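You operate a simulated robot arm through the tools that you are given. There is no shell and no other tool.

The job below is to be done with a simulated robot arm. You get a single attempt, and the scene is never put back.

TASK
Tag the purple and grey test bags by number and seal both.
Fine: take the grey tags and the two seals on the desk; push the loose handle home.
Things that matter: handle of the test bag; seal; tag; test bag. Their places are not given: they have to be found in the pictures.

The check looks at the end state, three seconds after you hand in, the way a careful person would. Anything else that was tipped, shoved, dropped, spilled or broken makes it a failure. Lids that push on must go on centred and level and be pressed home; caps that screw on are set level and turned clockwise until they are tight.

THE ROBOT
A 7-joint arm with a fingered hand, fixed in place. Base frame: the origin is at the foot of the arm, x ahead of it, y to its left, z up; the work surface is at about z = 802. Lengths are in mm, angles in degrees, forces in N, time in s.
With the tool pointing down near the work surface it reaches from about 200 to 800 mm from the base axis. Its first joint turns from -166.0 to 166.0 degrees. Payload 4.9 kg.
Tool frame: the origin (TCP) lies between the finger pads and is the grasp point; the fingertips stand 32 mm ahead of it; z points along the fingers, y is the line along which they close. Largest opening 192 mm; the body of the gripper starts 89 mm behind the TCP. The gripper is a hand of 3 fingers: y runs from the thumb to the fingers, the wrist lies at [0, 0, -267] in the tool frame, and closing takes about 1.5 s.
Orientation is told as [roll, pitch, yaw] about the base's x, y, z axes, in that order, counted from this pose: with the fingers straight down and closing along the base's y, the tool's x points along the base's -x, its y along +y and its z along -z.

THE INTERFACE
- The arm moves only by the tool apply_moves. Its argument "moves" is a list of rows, each an object (a shift or turn left out is 0, a gripper value left out holds the last) with "linear": the shift along the base's x, y, z in mm, a list of three; "delta_rot": the turn, a rotation vector about the base's x, y, z in degrees, a list of three. In form: [{"linear": [dx, dy, dz], "delta_rot": [ax, ay, az]}, ...]. A call has 1 to 20 rows; each row shifts and turns the commanded pose from where the row before left it. "grip" is the closure in counts, from 0 (fully open) to 255 (shut), set as the call begins (left out, the last holds). A row lasts 0.2 s, in which the tool goes at most 50 mm and 8.6 degrees; a call with a longer step from one row to the next is refused whole, and so is a gripper value outside its range. A pose out of reach is approached as far as the arm can. The call stops where the force on the tool passes 40 N (or 10 N more than at its start, if that is more) or the arm is blocked; 0.2 s more then pass. Each finger travels about 153 mm/s and halts on what it meets, pressing with about 24 N; the grip force reading is that of the motor and also rises with nothing between the fingers. The clock runs only during rows and for 0.2 s after the last one: add rows that do not move to give the fingers time. The reply holds the time, the measured pose of the TCP, the force on the tool along the base axes, the opening and the grip force, in the units named above and with some noise, with the torque about the TCP (base axes, N m) and any sound that the robot's microphone picked up.
- Cameras (640 x 400 px; columns grow to the right, rows downward): "scene" is fixed at [213.9, 505.7, 1445.3]; the picture's right is [-0.87, -0.50, 0.00], its down [-0.30, 0.52, -0.80] and it looks along [0.40, -0.70, -0.60] (base axes); focal length 320 px, centre (320, 200). "wrist" rides on the gripper at [80, -46, -113] in the tool frame; the picture's right is [0.50, 0.87, 0.00], its down [-0.67, 0.39, -0.63] and it looks along [-0.55, 0.32, 0.78] (tool axes); focal length 226 px, centre (320, 200).
- camera(camera): a new picture of that camera. It takes no simulated time.
- set_fingers(finger1, finger2, thumb_bend): sets how far each is bent, from 0 (flat) to 1 (curled in); at 0.3 the hand is open as for a grip, at 0.7 the pads meet at the TCP. One left out holds its place. A second passes; each finger stops where it meets its share of the squeeze, and holds until it gets a number again. A gripper value or a shape takes the hand back. It gives what a move gives, with no picture; readings hold the bend of each and the force on the fingers (four entries, about 0 where the hand has none), thumb and palm.
- grasp_type(shape): the hand has 3 fingers and takes this shape, open, in about a second: jaw (thumb against the fingers, like two jaws); tri (thumb and two fingers); tip (a fingertip pinch); poke (one finger out to press); point (the index stretched); flat (the hand flat); cup (the hand cupped); fist (a fist). The gripper value then closes the fingers along that shape, each until it touches; the sizes above hold for jaw. It gives what a move gives, with no picture.
- pixel_to_xyz(camera, pixels): for up to 12 pixels [column, row] of the newest picture of that camera ("zoom" is the newest enlarged one), the place [x, y, z] in the base frame of the surface seen there, good to about 2 mm, but the place of the scene camera against the robot may be out by one fixed shift of up to 18 mm in any direction. It takes no simulated time.
- inspect(camera, box): a new picture of the part [left, top, right, bottom] of that camera's present view, enlarged. It takes no simulated time.
- sign_off(): hands the job in; it is judged then, once.

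Unless the task says otherwise, let go and move clear before handing in.

The tools are called after "Call:" as name(argument=value, ...) on one line, values as JSON. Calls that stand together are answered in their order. apply_moves: Moves the arm, as the interface text tells. Its arguments: {"type":"object","properties":{"moves":{"type":"array","items":{"type":"object","properties":{"linear":{"type":"array","items":{"type":"number"}},"delta_rot":{"type":"array","items":{"type":"number"}}}}},"grip":{"type":"number"}},"required":["moves"]} The other tools are called the same way: grasp_type (shape) gives the hand a shape; set_fingers (finger1, finger2, thumb_bend) moves the fingers one by one; camera (camera) takes a picture; pixel_to_xyz (camera, pixels) gives the place of the surface under pixels of a picture; inspect (camera, box) takes an enlarged picture of a part of a camera's view; sign_off () hands the job in.

At the start:

```text
clock: 0.0
tcp_pos: [534.8, 149.7, 1185.4]
orientation: [0.0, 0.0, 0.0]
ft_force: [0.2, 0.2, 0.5]
torque: [0.02, 0.01, -0.02]
width: 191.9
grasp_force: 0.0
shape: jaw
bend: [0.3, 0.3, 0.3]
finger forces: [0.0, 0.0, 0.1, 0.0, 0.0, 0.0]
```

scene: 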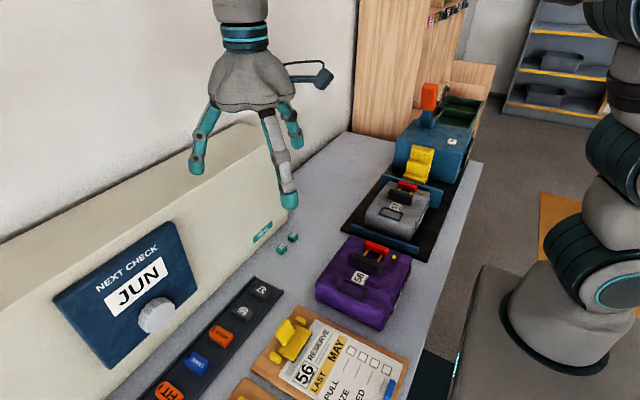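
wrist: 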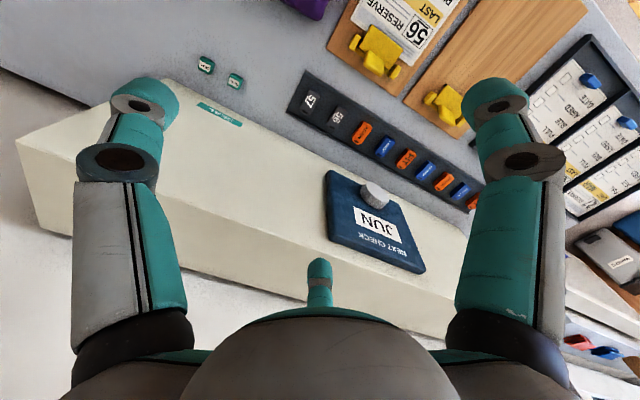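

The scene shows a purple bag near (365,280), a grey bag near (400,210), a tag strip with grey tags near (240,312) and (262,290), and two teal cubes near (287,242) that could be the seals. I'll zoom in on each of these.

Call:
inspect(camera="scene", box=[300, 160, 460, 340])

Call:
inspect(camera="scene", box=[140, 220, 320, 400])

Call:
inspect(camera="wrist", box=[180, 0, 500, 200])

Call:
inspect(camera="scene", box=[220, 300, 420, 400])

```text
2.22 times, centred on (380, 250) of scene
```

zoom: 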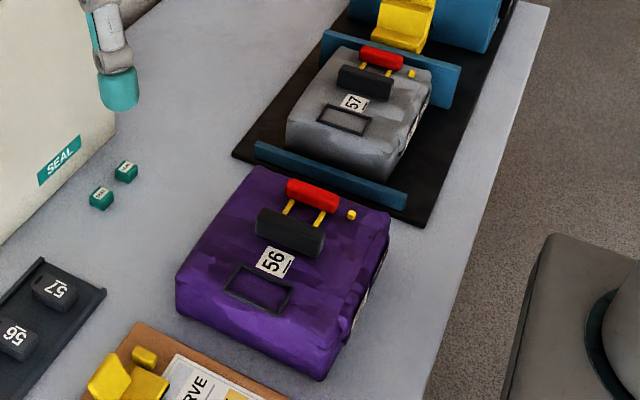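

```text
2.22 times, centred on (230, 310) of scene
```

zoom: 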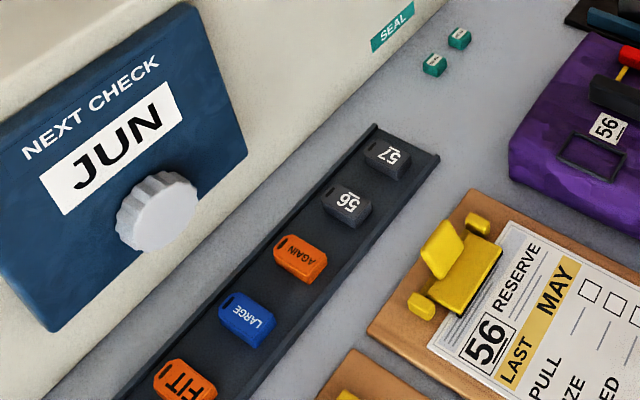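

```text
2.00 times, centred on (340, 100) of wrist
```

zoom: 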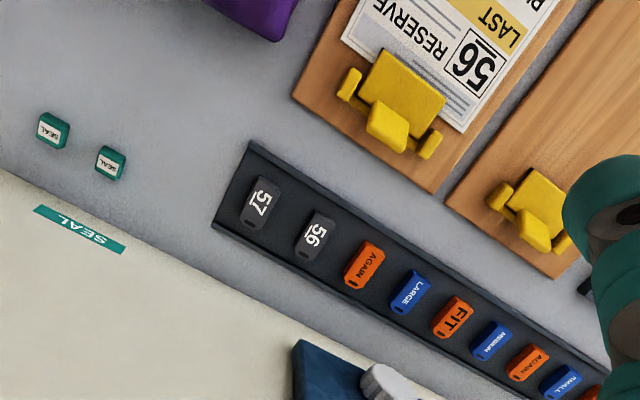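

```text
3.20 times, centred on (320, 350) of scene
```

zoom: 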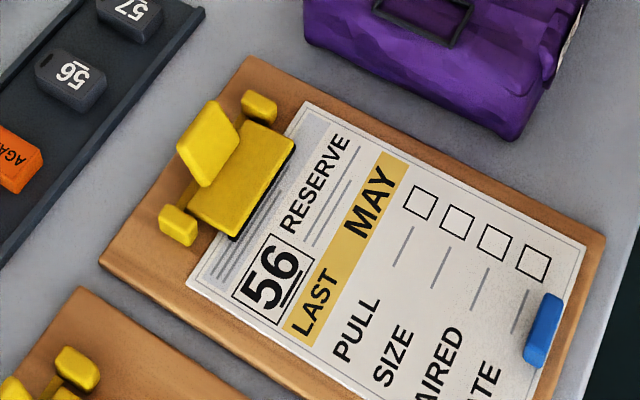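

The bags each have an empty dark frame beside the number, a black block with a red bar on yellow rods, and a small yellow peg. I'll read off their coordinates first, then take closer views with the wrist camera.

Call:
inspect(camera="scene", box=[310, 230, 420, 330])

Call:
inspect(camera="scene", box=[350, 160, 450, 250])

Call:
camera(camera="scene")

Call:
pixel_to_xyz(camera="scene", pixels=[[282, 249], [293, 237], [262, 290], [241, 311], [366, 292], [358, 277], [378, 248], [371, 263], [395, 213], [397, 206], [408, 185], [402, 193]])

Call:
pixel_to_xyz(camera="wrist", pixels=[[206, 65], [235, 80], [311, 100], [337, 118], [361, 132], [290, 8]])

```text
4.00 times, centred on (365, 280) of scene
```

zoom: 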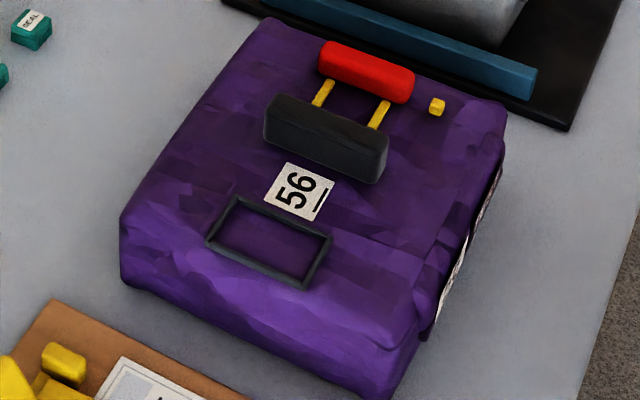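

```text
4.44 times, centred on (400, 205) of scene
```

zoom: 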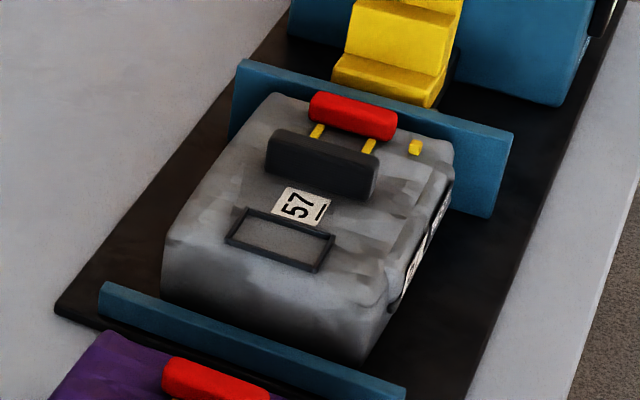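

```text
taken
```

scene: 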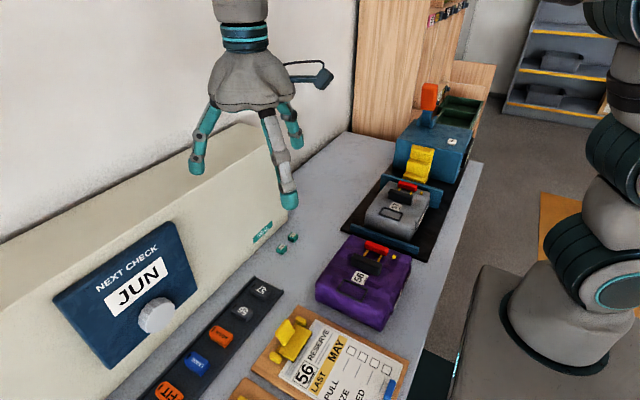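

```text
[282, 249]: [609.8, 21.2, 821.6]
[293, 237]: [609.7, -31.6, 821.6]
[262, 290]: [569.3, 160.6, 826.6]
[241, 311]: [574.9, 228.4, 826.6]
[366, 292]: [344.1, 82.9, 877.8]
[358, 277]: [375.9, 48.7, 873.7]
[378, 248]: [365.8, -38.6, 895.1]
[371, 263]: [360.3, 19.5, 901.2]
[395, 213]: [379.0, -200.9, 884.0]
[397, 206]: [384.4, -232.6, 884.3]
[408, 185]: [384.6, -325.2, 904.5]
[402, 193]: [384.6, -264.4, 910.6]
```

```text
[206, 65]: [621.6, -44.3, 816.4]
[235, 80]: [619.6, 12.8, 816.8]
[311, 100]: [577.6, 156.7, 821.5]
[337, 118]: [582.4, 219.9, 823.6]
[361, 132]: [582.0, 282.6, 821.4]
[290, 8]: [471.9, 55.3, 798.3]
```

The wrist camera reads the seals at about (620, 13, 817) and (621, -44, 817), and the scene camera is offset by about (-10, +8, +5). I'll measure how high the cream box stands next to the seals, and move the wrist camera over the purple bag.

Call:
pixel_to_xyz(camera="scene", pixels=[[285, 170], [293, 205], [284, 228], [225, 200], [100, 195], [263, 232], [390, 155], [430, 95], [440, 135], [430, 200], [345, 232], [415, 160]])

Call:
apply_moves(moves=[{"linear": [-28, -21, -18]}, {"linear": [-28, -21, -18]}, {"linear": [-28, -21, -18]}, {"linear": [-28, -21, -18]}, {"linear": [-28, -21, -18]}, {"linear": [-28, -21, -18]}, {"linear": [-28, -21, -18]}, {"linear": [-28, -21, -18]}, {"linear": [0, 0, 0]}])

Call:
camera(camera="wrist")

```text
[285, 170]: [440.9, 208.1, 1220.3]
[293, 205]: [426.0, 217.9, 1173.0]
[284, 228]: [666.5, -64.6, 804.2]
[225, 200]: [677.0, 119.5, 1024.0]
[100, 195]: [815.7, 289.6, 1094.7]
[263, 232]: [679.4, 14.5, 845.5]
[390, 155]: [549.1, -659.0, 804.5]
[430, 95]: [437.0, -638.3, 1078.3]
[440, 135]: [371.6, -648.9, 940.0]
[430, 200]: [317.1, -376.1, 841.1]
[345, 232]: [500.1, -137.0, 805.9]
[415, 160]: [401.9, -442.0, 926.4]
```

```text
clock: 2.0
tcp_pos: [311.1, -19.3, 1041.2]
orientation: [0.1, 0.0, 0.0]
ft_force: [0.6, 0.4, -0.5]
torque: [0.0, 0.01, 0.03]
width: 191.9
grasp_force: 0.0
shape: jaw
bend: [0.3, 0.3, 0.3]
finger forces: [0.0, 0.1, 0.0, 0.0, 0.0, 0.1]
```

```text
taken
```

wrist: 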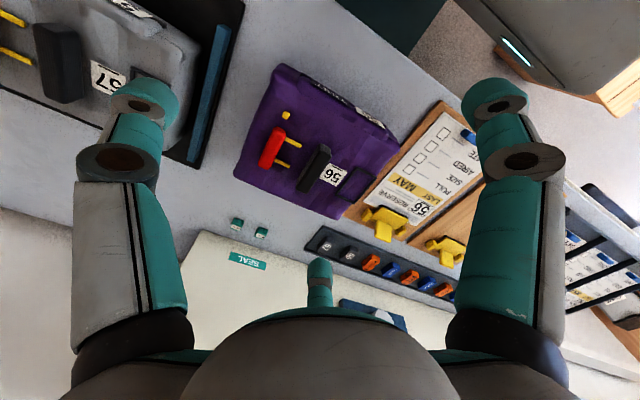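

The wrist view shows the purple bag at around (315,150) with its red handle at (272,148). I'll zoom in on both bags.

Call:
inspect(camera="wrist", box=[230, 60, 400, 220])

Call:
inspect(camera="wrist", box=[0, 0, 240, 150])

Call:
pixel_to_xyz(camera="wrist", pixels=[[286, 115], [272, 148], [288, 142], [315, 168], [334, 175], [355, 184], [237, 223], [261, 232], [326, 245], [350, 254], [245, 260], [290, 240]])

```text
2.50 times, centred on (315, 140) of wrist
```

zoom: 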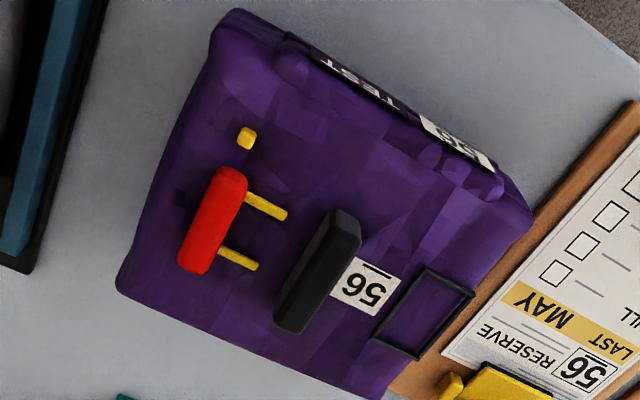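

```text
2.67 times, centred on (120, 75) of wrist
```

zoom: 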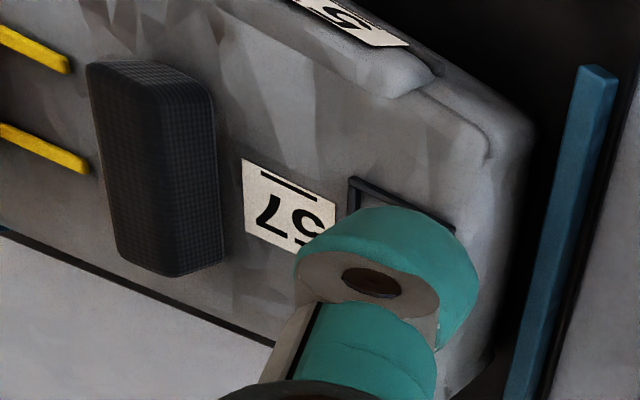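

```text
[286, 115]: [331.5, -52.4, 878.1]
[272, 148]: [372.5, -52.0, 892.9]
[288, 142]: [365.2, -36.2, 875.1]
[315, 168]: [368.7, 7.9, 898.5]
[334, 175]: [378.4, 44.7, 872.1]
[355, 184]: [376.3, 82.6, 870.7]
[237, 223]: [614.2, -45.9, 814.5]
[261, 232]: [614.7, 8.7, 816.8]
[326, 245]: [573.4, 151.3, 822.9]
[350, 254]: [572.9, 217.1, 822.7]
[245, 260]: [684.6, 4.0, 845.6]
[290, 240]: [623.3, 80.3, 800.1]
```

The black block sits at (369, 8, 898), the red handle at (372, -52, 893), and the yellow peg at (331, -52, 878). I'll look at the rest of the scene for clues such as finished examples, and then get a view of the grey bag.

Call:
inspect(camera="scene", box=[500, 0, 640, 130])

Call:
inspect(camera="scene", box=[380, 70, 500, 200])

Call:
inspect(camera="scene", box=[400, 0, 500, 80])

Call:
inspect(camera="wrist", box=[460, 0, 640, 400])

Call:
apply_moves(moves=[{"linear": [0, -40, 0]}, {"linear": [0, -40, 0]}, {"linear": [0, -40, 0]}, {"linear": [0, -40, 0]}, {"linear": [0, -40, 0]}, {"linear": [0, -40, 0]}, {"linear": [0, 0, 0]}])

Call:
camera(camera="wrist")

Call:
camera(camera="scene")

```text
3.08 times, centred on (570, 65) of scene
```

zoom: 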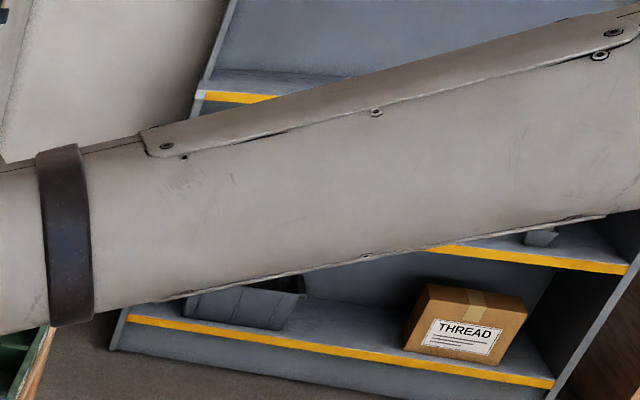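

```text
3.08 times, centred on (440, 135) of scene
```

zoom: 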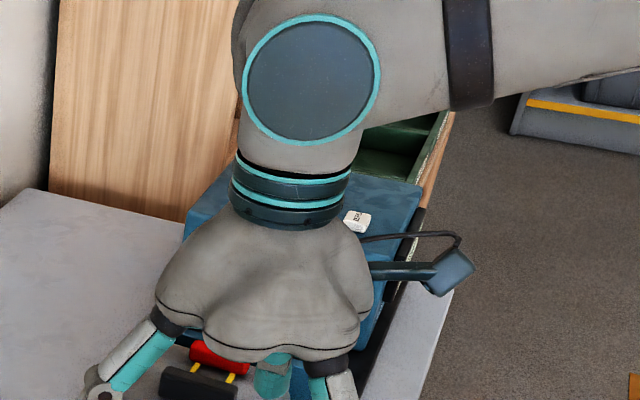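

```text
5.00 times, centred on (450, 40) of scene
```

zoom: 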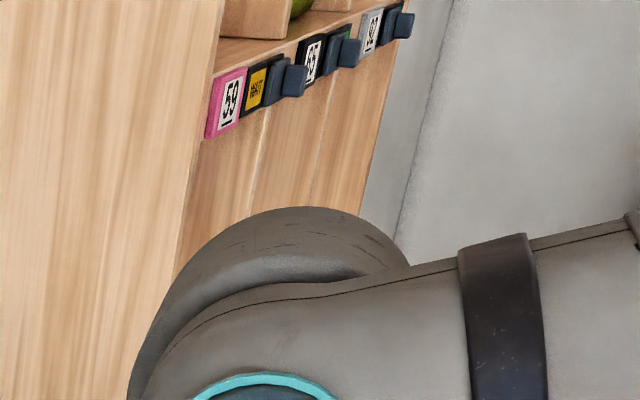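

```text
1.00 times, centred on (550, 200) of wrist (not enlarged: the box is as wide or as high as the picture)
```

zoom: 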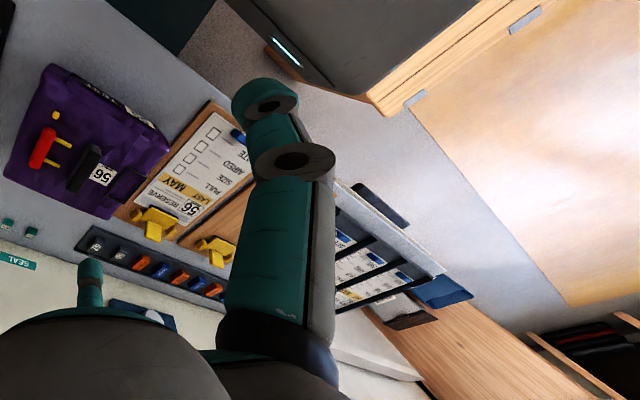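

```text
clock: 3.6
tcp_pos: [309.4, -258.0, 1040.8]
orientation: [0.1, 0.0, -0.1]
ft_force: [0.5, -0.4, -0.3]
torque: [0.01, -0.01, -0.01]
width: 192.2
grasp_force: 0.0
shape: jaw
bend: [0.3, 0.3, 0.3]
finger forces: [0.0, 0.0, 0.0, 0.0, 0.0, 0.0]
```

```text
taken
```

wrist: 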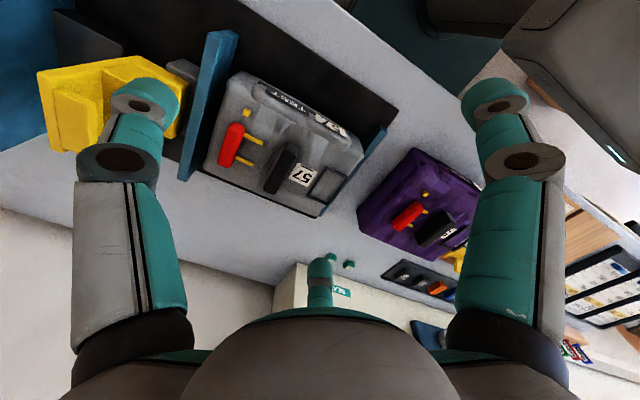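

```text
taken
```

scene: 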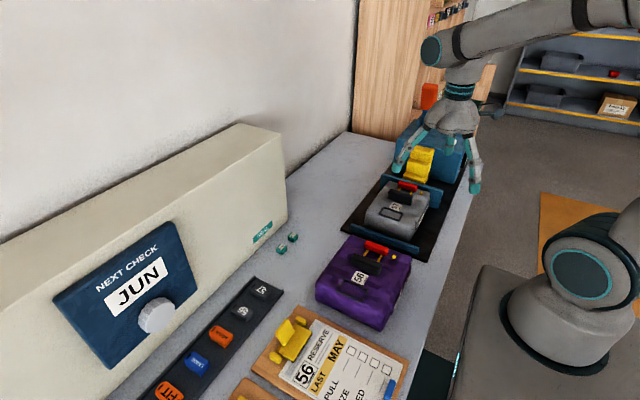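

The grey bag is now at (285,145) in the wrist view. I'll zoom in on it and measure it, and also check the shelf items for reference.

Call:
inspect(camera="wrist", box=[195, 60, 375, 220])

Call:
pixel_to_xyz(camera="wrist", pixels=[[247, 114], [231, 145], [247, 138], [255, 160], [248, 158], [280, 168], [302, 176], [326, 185], [409, 214], [434, 227], [350, 264], [428, 195]])

Call:
inspect(camera="scene", box=[500, 20, 640, 130])

Call:
inspect(camera="scene", box=[350, 170, 440, 240])

```text
2.50 times, centred on (285, 140) of wrist
```

zoom: 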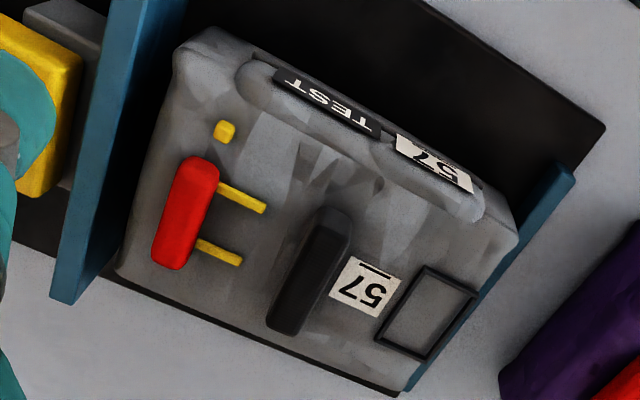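

```text
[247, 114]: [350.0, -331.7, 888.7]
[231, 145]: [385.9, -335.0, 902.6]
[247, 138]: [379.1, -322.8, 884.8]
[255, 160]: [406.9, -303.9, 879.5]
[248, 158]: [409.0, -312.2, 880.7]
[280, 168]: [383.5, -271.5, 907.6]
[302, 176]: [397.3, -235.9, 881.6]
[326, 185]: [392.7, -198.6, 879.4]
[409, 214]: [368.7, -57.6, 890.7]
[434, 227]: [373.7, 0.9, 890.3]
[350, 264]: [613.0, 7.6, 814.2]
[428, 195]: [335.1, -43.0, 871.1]
```

```text
3.64 times, centred on (570, 75) of scene
```

zoom: 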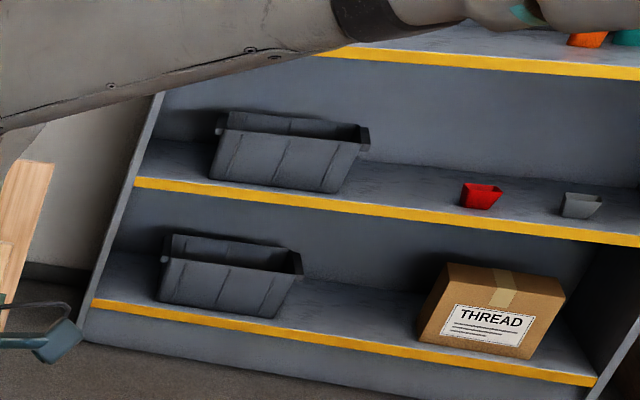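

```text
5.71 times, centred on (395, 205) of scene
```

zoom: 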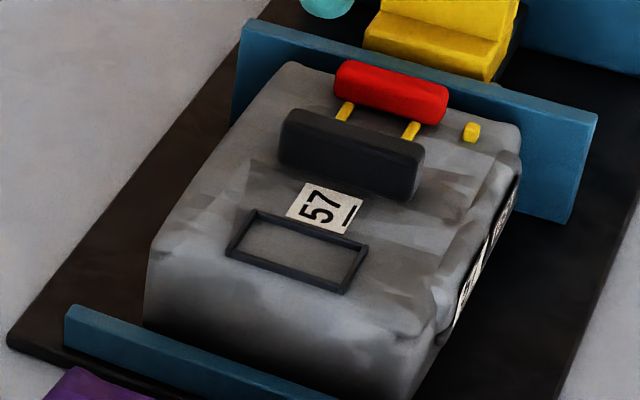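

The pins on both red handles seem to end short of the black blocks. The zoom renders real detail, so I'll take tight zooms of each handle and measure them.

Call:
inspect(camera="wrist", box=[215, 95, 305, 195])

Call:
pixel_to_xyz(camera="zoom", pixels=[[100, 200], [300, 100], [320, 200], [320, 350], [500, 200]])

Call:
inspect(camera="scene", box=[380, 170, 430, 210])

Call:
inspect(camera="scene", box=[350, 230, 410, 280])

Call:
inspect(camera="wrist", box=[380, 180, 460, 250])

```text
4.00 times, centred on (260, 145) of wrist
```

zoom: 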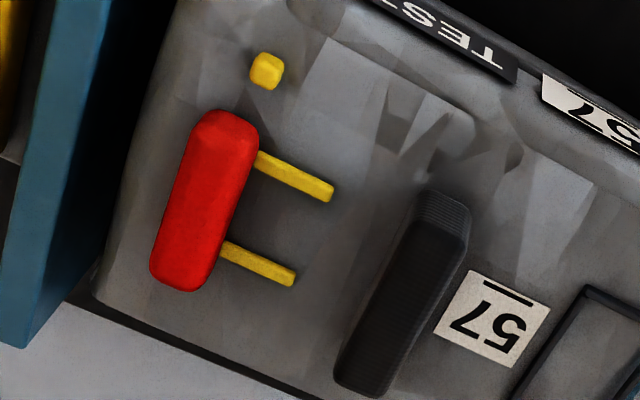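

```text
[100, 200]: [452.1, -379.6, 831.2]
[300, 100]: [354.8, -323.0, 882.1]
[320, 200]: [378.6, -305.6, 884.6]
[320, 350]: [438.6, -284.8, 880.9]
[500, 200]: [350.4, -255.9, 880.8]
```

```text
10.00 times, centred on (405, 190) of scene
```

zoom: 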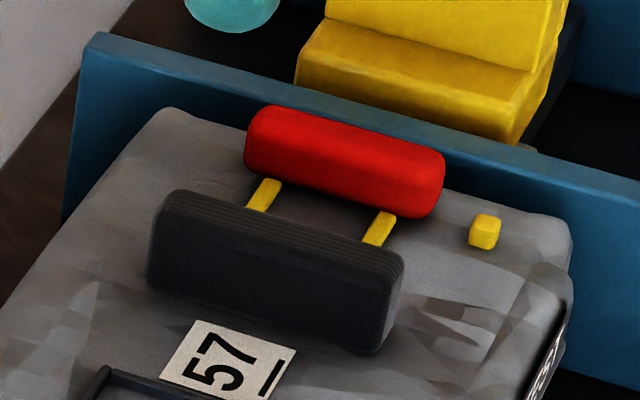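

```text
8.00 times, centred on (380, 255) of scene
```

zoom: 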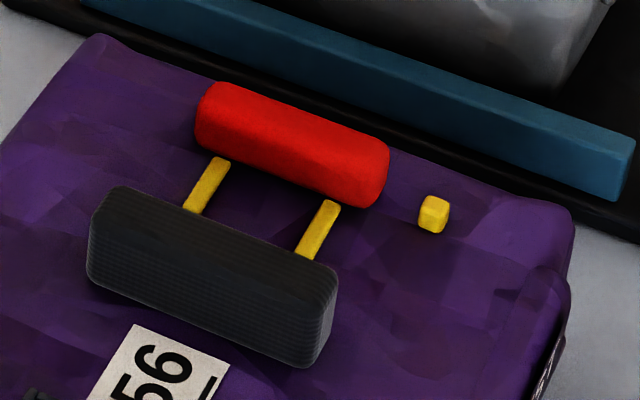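

```text
5.71 times, centred on (420, 215) of wrist
```

zoom: 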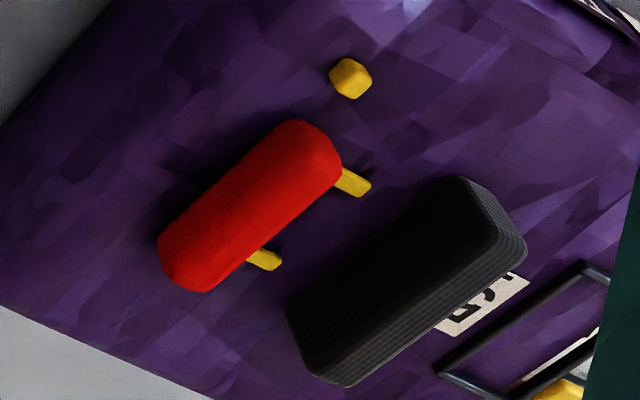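

On the purple bag there's a visible gap between the red bar and the yellow strips (scene zoom, around (212,155)). On the grey bag they touch. I'll sample both handles closely to see which one is loose and in what direction.

Call:
inspect(camera="wrist", box=[215, 95, 305, 195])

Call:
pixel_to_xyz(camera="zoom", pixels=[[225, 130], [205, 200], [185, 260], [215, 165], [190, 160], [265, 160], [325, 190], [230, 250], [285, 275], [266, 66], [140, 270], [300, 230]])

Call:
inspect(camera="wrist", box=[380, 180, 460, 250])

Call:
pixel_to_xyz(camera="zoom", pixels=[[300, 145], [250, 200], [200, 260], [270, 170], [220, 180], [350, 180], [368, 188], [255, 255], [275, 265], [350, 75], [130, 240], [320, 220]])

Call:
inspect(camera="scene", box=[380, 170, 430, 210])

Call:
pixel_to_xyz(camera="zoom", pixels=[[265, 120], [345, 140], [430, 160], [255, 165], [330, 190], [420, 210], [268, 185], [250, 205], [385, 222], [370, 242], [485, 225], [200, 150]])

Call:
inspect(camera="scene", box=[350, 230, 410, 280])

Call:
pixel_to_xyz(camera="zoom", pixels=[[220, 95], [290, 120], [375, 150], [205, 135], [280, 165], [360, 195], [218, 163], [195, 205], [328, 208], [308, 250], [432, 205], [150, 150]])

```text
4.00 times, centred on (260, 145) of wrist
```

zoom: 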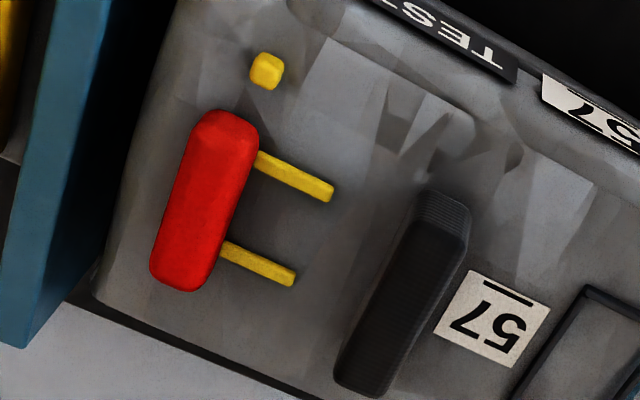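

```text
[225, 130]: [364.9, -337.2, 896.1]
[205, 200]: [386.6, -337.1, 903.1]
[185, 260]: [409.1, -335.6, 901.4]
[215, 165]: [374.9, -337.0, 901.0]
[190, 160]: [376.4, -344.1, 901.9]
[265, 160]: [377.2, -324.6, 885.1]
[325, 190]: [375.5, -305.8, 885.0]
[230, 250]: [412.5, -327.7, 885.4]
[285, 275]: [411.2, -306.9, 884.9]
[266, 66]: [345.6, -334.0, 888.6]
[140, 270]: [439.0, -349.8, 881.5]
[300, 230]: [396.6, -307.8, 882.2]
```

```text
5.71 times, centred on (420, 215) of wrist
```

zoom: 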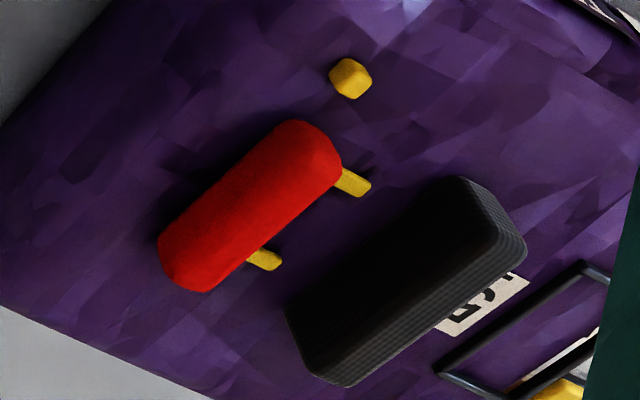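

```text
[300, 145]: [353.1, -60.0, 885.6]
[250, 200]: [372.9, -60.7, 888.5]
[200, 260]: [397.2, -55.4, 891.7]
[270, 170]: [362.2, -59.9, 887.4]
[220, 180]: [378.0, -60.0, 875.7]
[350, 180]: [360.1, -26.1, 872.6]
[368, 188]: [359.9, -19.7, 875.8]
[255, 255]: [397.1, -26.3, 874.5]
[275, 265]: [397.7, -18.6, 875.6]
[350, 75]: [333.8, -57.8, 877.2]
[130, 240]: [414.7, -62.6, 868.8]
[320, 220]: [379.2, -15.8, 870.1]
```

```text
10.00 times, centred on (405, 190) of scene
```

zoom: 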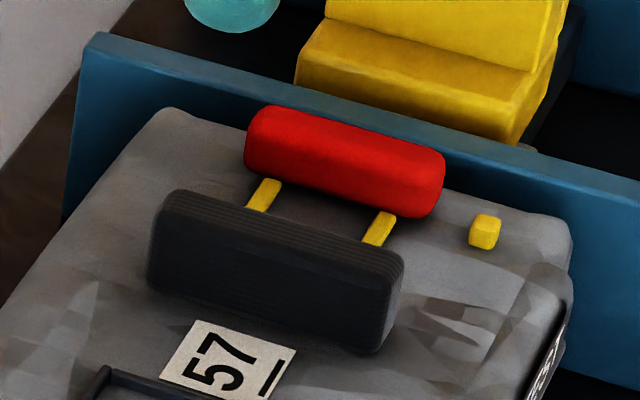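

```text
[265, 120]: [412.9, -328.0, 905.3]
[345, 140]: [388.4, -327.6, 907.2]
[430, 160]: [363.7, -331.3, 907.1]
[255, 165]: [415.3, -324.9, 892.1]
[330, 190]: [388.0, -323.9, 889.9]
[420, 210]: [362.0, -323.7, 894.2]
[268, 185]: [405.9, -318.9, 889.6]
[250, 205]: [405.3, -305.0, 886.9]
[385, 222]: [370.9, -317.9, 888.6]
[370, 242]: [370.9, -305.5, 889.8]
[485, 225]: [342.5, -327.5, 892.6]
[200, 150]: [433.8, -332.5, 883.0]
```

```text
8.00 times, centred on (380, 255) of scene
```

zoom: 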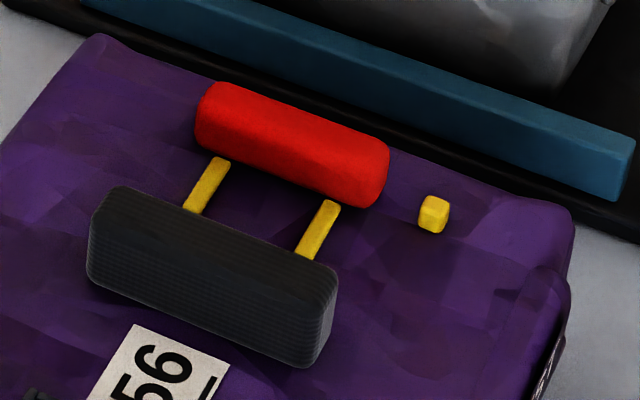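

```text
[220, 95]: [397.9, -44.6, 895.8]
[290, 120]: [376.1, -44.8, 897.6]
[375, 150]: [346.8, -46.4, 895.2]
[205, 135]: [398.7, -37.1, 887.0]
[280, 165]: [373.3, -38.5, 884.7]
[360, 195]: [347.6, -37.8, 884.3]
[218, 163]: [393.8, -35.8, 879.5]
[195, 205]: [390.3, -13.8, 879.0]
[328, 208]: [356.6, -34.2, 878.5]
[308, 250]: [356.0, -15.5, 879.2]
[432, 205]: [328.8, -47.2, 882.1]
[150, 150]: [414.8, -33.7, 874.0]
```

The measured heights are nearly the same: bar top to strips is about 17–18 mm on both bags. I'll zoom in tighter on the bar-to-strip joint on each.

Call:
inspect(camera="scene", box=[394, 180, 426, 200])

Call:
inspect(camera="scene", box=[362, 238, 398, 262])

Call:
inspect(camera="wrist", box=[225, 115, 275, 175])

Call:
inspect(camera="wrist", box=[395, 190, 435, 240])

```text
16.00 times, centred on (410, 190) of scene
```

zoom: 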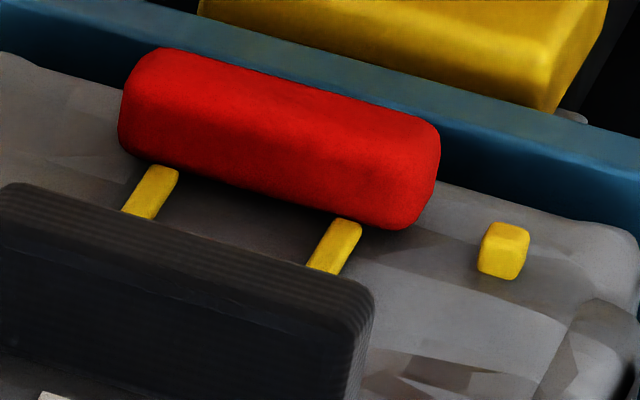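

```text
16.00 times, centred on (380, 250) of scene
```

zoom: 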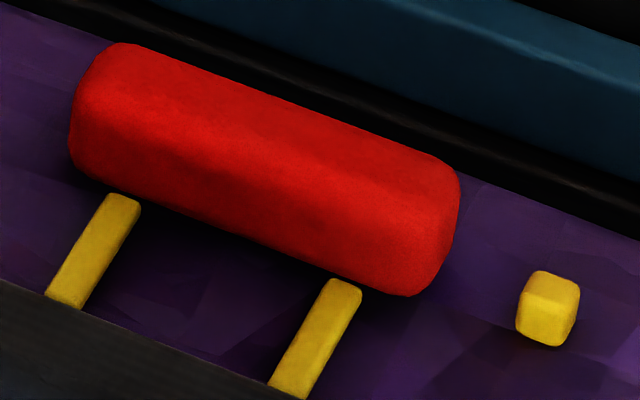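

```text
6.67 times, centred on (250, 145) of wrist
```

zoom: 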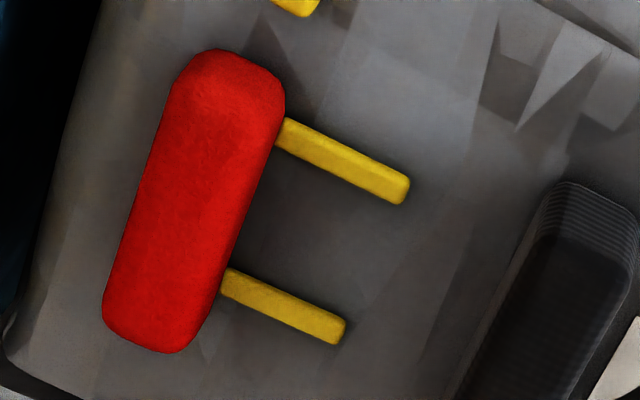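

```text
8.00 times, centred on (415, 215) of wrist
```

zoom: 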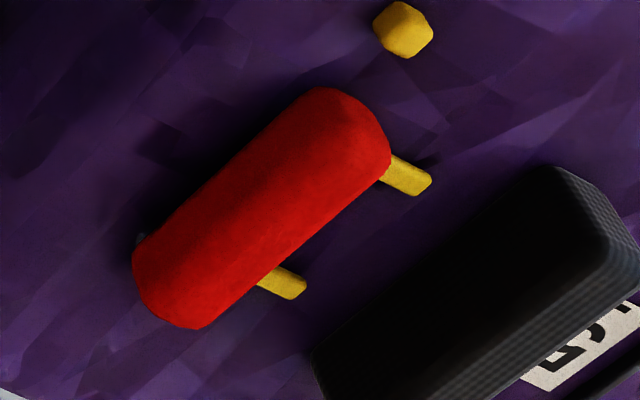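

I'll put the wrist camera in the same relative pose over the purple bag that I used for the grey one. The two zooms can then be compared directly.

Call:
apply_moves(moves=[{"linear": [-2, 42, 0]}, {"linear": [-2, 42, -2]}, {"linear": [-2, 42, -2]}, {"linear": [-2, 42, -2]}, {"linear": [-2, 42, -2]}, {"linear": [-2, 41, -2]}, {"linear": [-2, 40, 0]}, {"linear": [0, 0, 0]}])

Call:
camera(camera="wrist")

Call:
inspect(camera="wrist", box=[215, 95, 305, 195])

```text
clock: 5.4
tcp_pos: [295.7, 35.6, 1030.6]
orientation: [0.1, 0.0, 0.1]
ft_force: [0.3, 0.7, 1.5]
torque: [0.01, -0.01, 0.0]
width: 192.0
grasp_force: 0.2
shape: jaw
bend: [0.3, 0.3, 0.3]
finger forces: [0.1, 0.1, 0.0, 0.1, 0.1, 0.0]
```

```text
taken
```

wrist: 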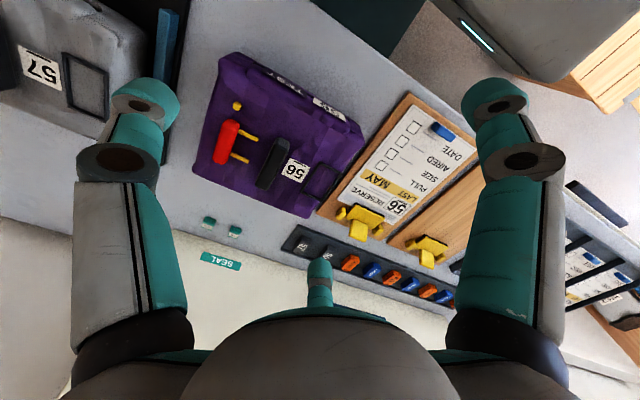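

```text
4.00 times, centred on (260, 145) of wrist
```

zoom: 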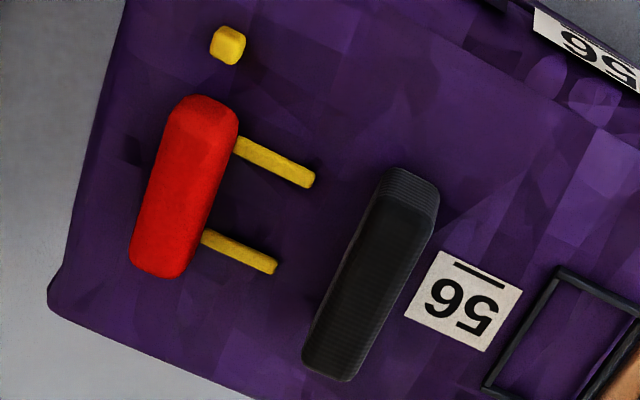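

Comparing the two matched zooms, the purple handle and pins sit about 13 px closer to the black block along the pin direction than the grey ones do. I'll get 3D samples to confirm.

Call:
pixel_to_xyz(camera="zoom", pixels=[[228, 45], [190, 170], [170, 240], [205, 120], [245, 147], [308, 181], [212, 238], [272, 268], [370, 280], [466, 300], [560, 290], [290, 240]])

Call:
inspect(camera="wrist", box=[190, 85, 350, 220])

Call:
inspect(camera="scene", box=[350, 170, 450, 250])

Call:
pixel_to_xyz(camera="zoom", pixels=[[320, 78], [310, 98], [380, 120], [280, 140], [320, 155], [370, 175], [275, 165], [330, 190], [303, 210], [285, 240], [270, 235], [340, 200]])

Call:
inspect(camera="scene", box=[320, 230, 420, 310])

```text
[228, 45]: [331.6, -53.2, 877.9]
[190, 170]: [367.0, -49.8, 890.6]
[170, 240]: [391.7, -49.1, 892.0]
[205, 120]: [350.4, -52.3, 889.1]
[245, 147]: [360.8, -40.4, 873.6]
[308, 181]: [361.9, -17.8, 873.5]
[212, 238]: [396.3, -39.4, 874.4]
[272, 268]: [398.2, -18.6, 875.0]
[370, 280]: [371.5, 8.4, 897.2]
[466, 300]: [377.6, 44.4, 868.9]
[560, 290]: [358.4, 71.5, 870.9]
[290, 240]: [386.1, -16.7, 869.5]
```

```text
2.96 times, centred on (270, 152) of wrist
```

zoom: 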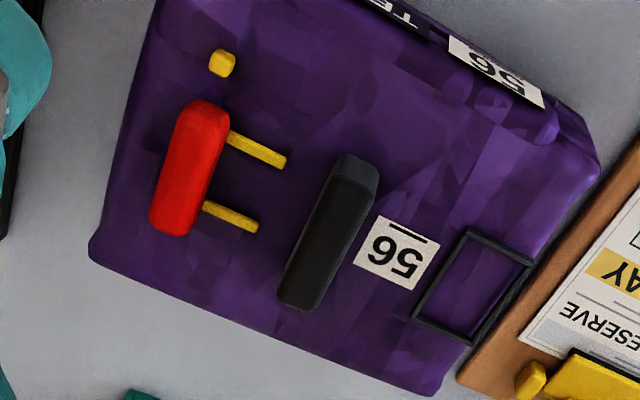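

```text
5.00 times, centred on (400, 210) of scene
```

zoom: 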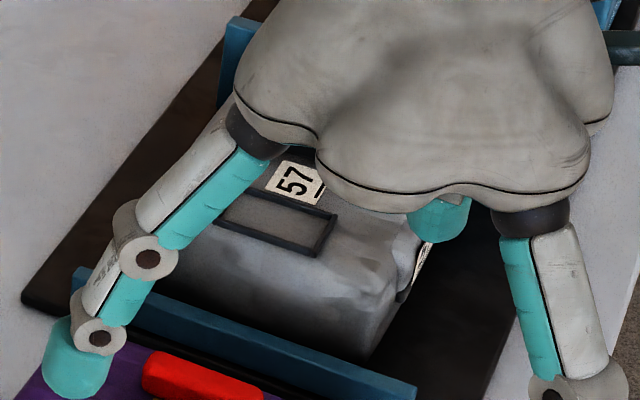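

```text
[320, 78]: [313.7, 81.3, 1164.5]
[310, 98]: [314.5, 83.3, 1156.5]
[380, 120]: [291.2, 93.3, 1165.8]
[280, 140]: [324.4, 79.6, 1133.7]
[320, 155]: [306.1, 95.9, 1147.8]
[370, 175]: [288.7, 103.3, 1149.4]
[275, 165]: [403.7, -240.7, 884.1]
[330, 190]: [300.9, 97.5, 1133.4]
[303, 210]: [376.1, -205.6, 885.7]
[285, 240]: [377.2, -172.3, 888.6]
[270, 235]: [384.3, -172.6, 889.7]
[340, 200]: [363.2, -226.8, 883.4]
```

```text
5.00 times, centred on (370, 270) of scene
```

zoom: 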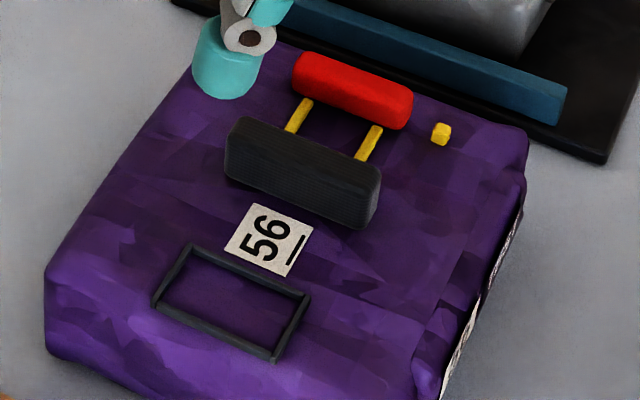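

Relative to the block, label and peg, the grey bag's handle sits about 8 mm further out (-y) than the purple one, so the grey handle is the loose one and needs a push in +y. Next I'll zoom in on the tags, seals and frames.

Call:
inspect(camera="wrist", box=[280, 220, 360, 270])

Call:
pixel_to_xyz(camera="zoom", pixels=[[320, 200], [180, 200], [400, 240], [100, 150], [550, 250], [300, 100], [320, 300]])

Call:
inspect(camera="wrist", box=[195, 205, 250, 245])

Call:
pixel_to_xyz(camera="zoom", pixels=[[150, 190], [450, 270], [320, 200]])

Call:
inspect(camera="scene", box=[225, 275, 285, 325])

Call:
inspect(camera="scene", box=[270, 225, 305, 260])

```text
8.00 times, centred on (320, 245) of wrist
```

zoom: 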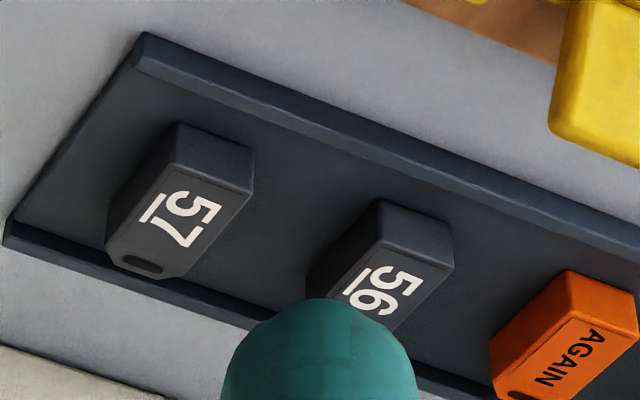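

```text
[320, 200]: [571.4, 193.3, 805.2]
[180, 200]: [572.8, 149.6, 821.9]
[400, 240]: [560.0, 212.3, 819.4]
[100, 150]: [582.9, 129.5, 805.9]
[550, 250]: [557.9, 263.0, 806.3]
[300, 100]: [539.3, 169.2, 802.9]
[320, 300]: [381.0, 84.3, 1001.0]
```

```text
10.00 times, centred on (222, 225) of wrist
```

zoom: 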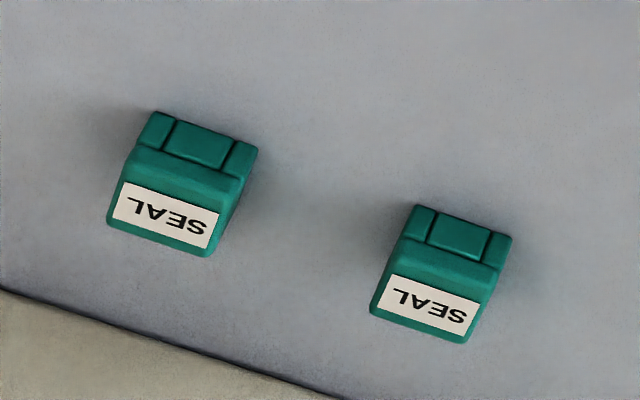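

```text
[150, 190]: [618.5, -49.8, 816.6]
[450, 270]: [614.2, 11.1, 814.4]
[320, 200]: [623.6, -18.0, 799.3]
```

```text
8.00 times, centred on (255, 300) of scene
```

zoom: 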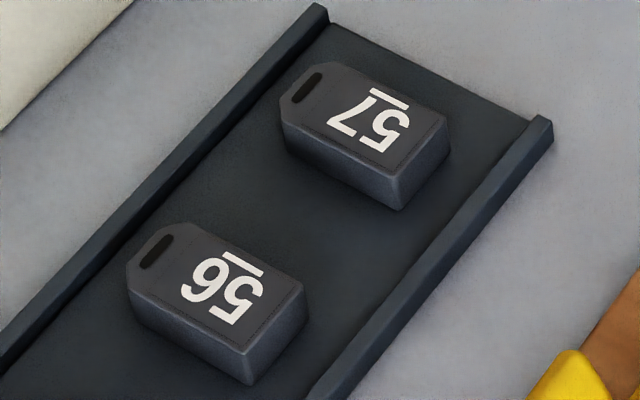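

```text
11.43 times, centred on (288, 242) of scene
```

zoom: 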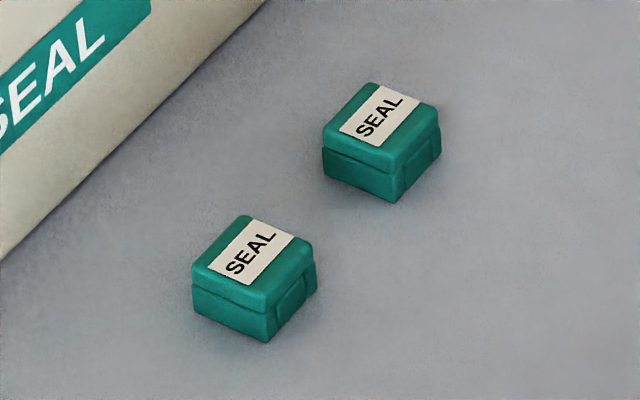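

Both tags lie with their long side along x, about 36×25×16 mm, and number "57" is nearer the seals. The frames are also long along x, so no yaw is needed. Before grasping I'll check how each hand shape closes, away from everything and in view of the scene camera.

Call:
apply_moves(moves=[{"linear": [20, 10, 20]}, {"linear": [20, 10, 20]}, {"linear": [20, 10, 20]}, {"linear": [20, 10, 20]}, {"linear": [20, 10, 10]}, {"linear": [0, 0, 0]}])

Call:
inspect(camera="scene", box=[200, 60, 440, 240])

Call:
apply_moves(moves=[{"linear": [0, 0, 0]}, {"linear": [0, 0, 0]}, {"linear": [0, 0, 0]}, {"linear": [0, 0, 0]}], grip=180)

Call:
inspect(camera="scene", box=[200, 60, 440, 240])

Call:
camera(camera="wrist")

Call:
grasp_type(shape="tip")

Call:
inspect(camera="scene", box=[200, 60, 440, 240])

Call:
camera(camera="wrist")

```text
clock: 6.8
tcp_pos: [395.8, 84.0, 1122.2]
orientation: [0.0, 0.0, 0.0]
ft_force: [0.1, -0.5, 0.5]
torque: [0.01, 0.03, 0.01]
width: 191.8
grasp_force: 0.0
shape: jaw
bend: [0.3, 0.3, 0.3]
finger forces: [0.0, 0.0, 0.0, 0.0, 0.0, 0.0]
```

```text
2.22 times, centred on (320, 150) of scene
```

zoom: 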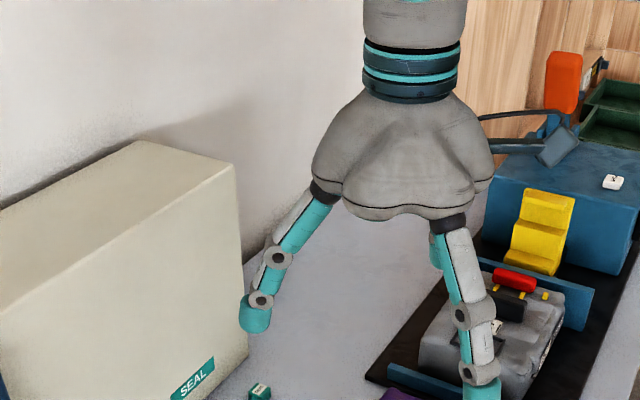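

```text
clock: 7.8
tcp_pos: [395.5, 84.2, 1120.1]
orientation: [0.0, 0.0, 0.0]
ft_force: [0.3, -0.5, -0.1]
torque: [0.0, 0.0, 0.02]
width: 57.3
grasp_force: 0.0
shape: jaw
bend: [0.79, 0.79, 0.7]
finger forces: [0.1, 0.0, 0.0, 0.1, 0.0, 0.0]
```

```text
2.22 times, centred on (320, 150) of scene
```

zoom: 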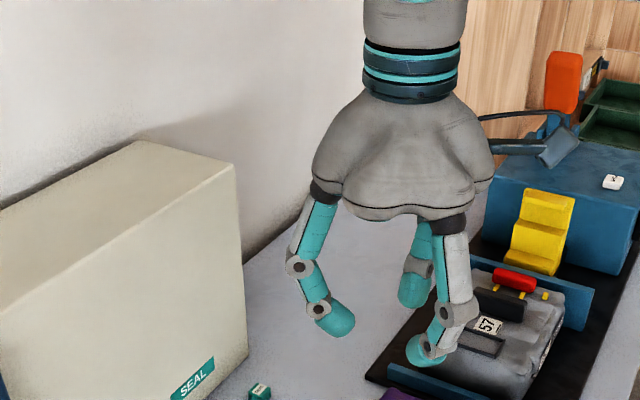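

```text
taken
```

wrist: 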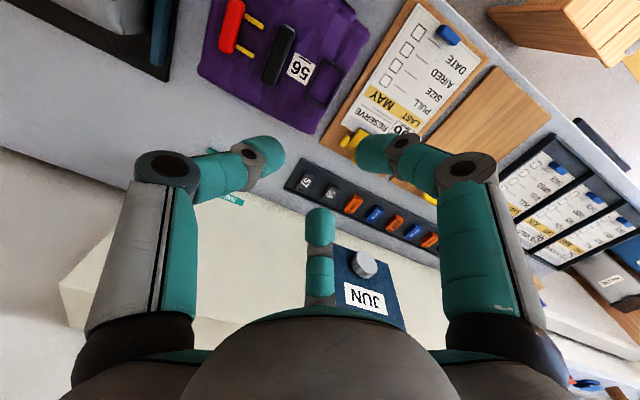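

```text
clock: 8.7
tcp_pos: [395.2, 83.3, 1121.7]
orientation: [0.0, 0.0, 0.0]
ft_force: [-0.1, 0.3, -0.8]
torque: [-0.03, -0.02, -0.01]
width: 191.9
grasp_force: 0.0
shape: tip
bend: [0.3, 0.3, 0.3]
finger forces: [0.0, 0.1, 0.0, 0.1, 0.1, 0.0]
```

```text
2.22 times, centred on (320, 150) of scene
```

zoom: 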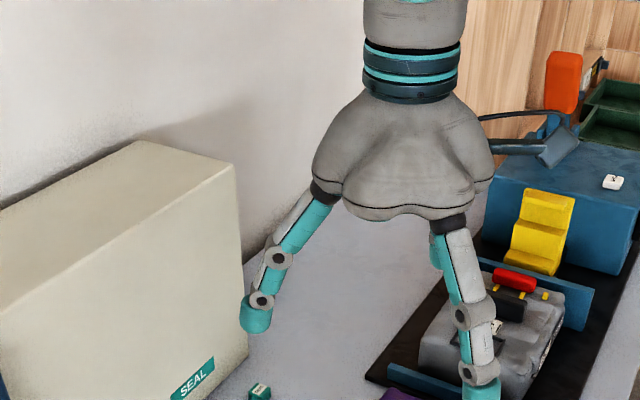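

```text
taken
```

wrist: 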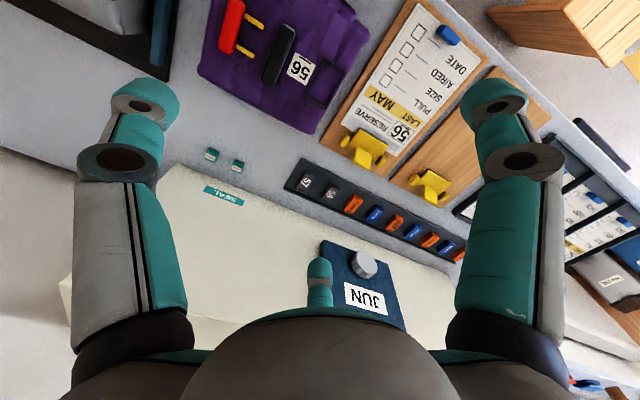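

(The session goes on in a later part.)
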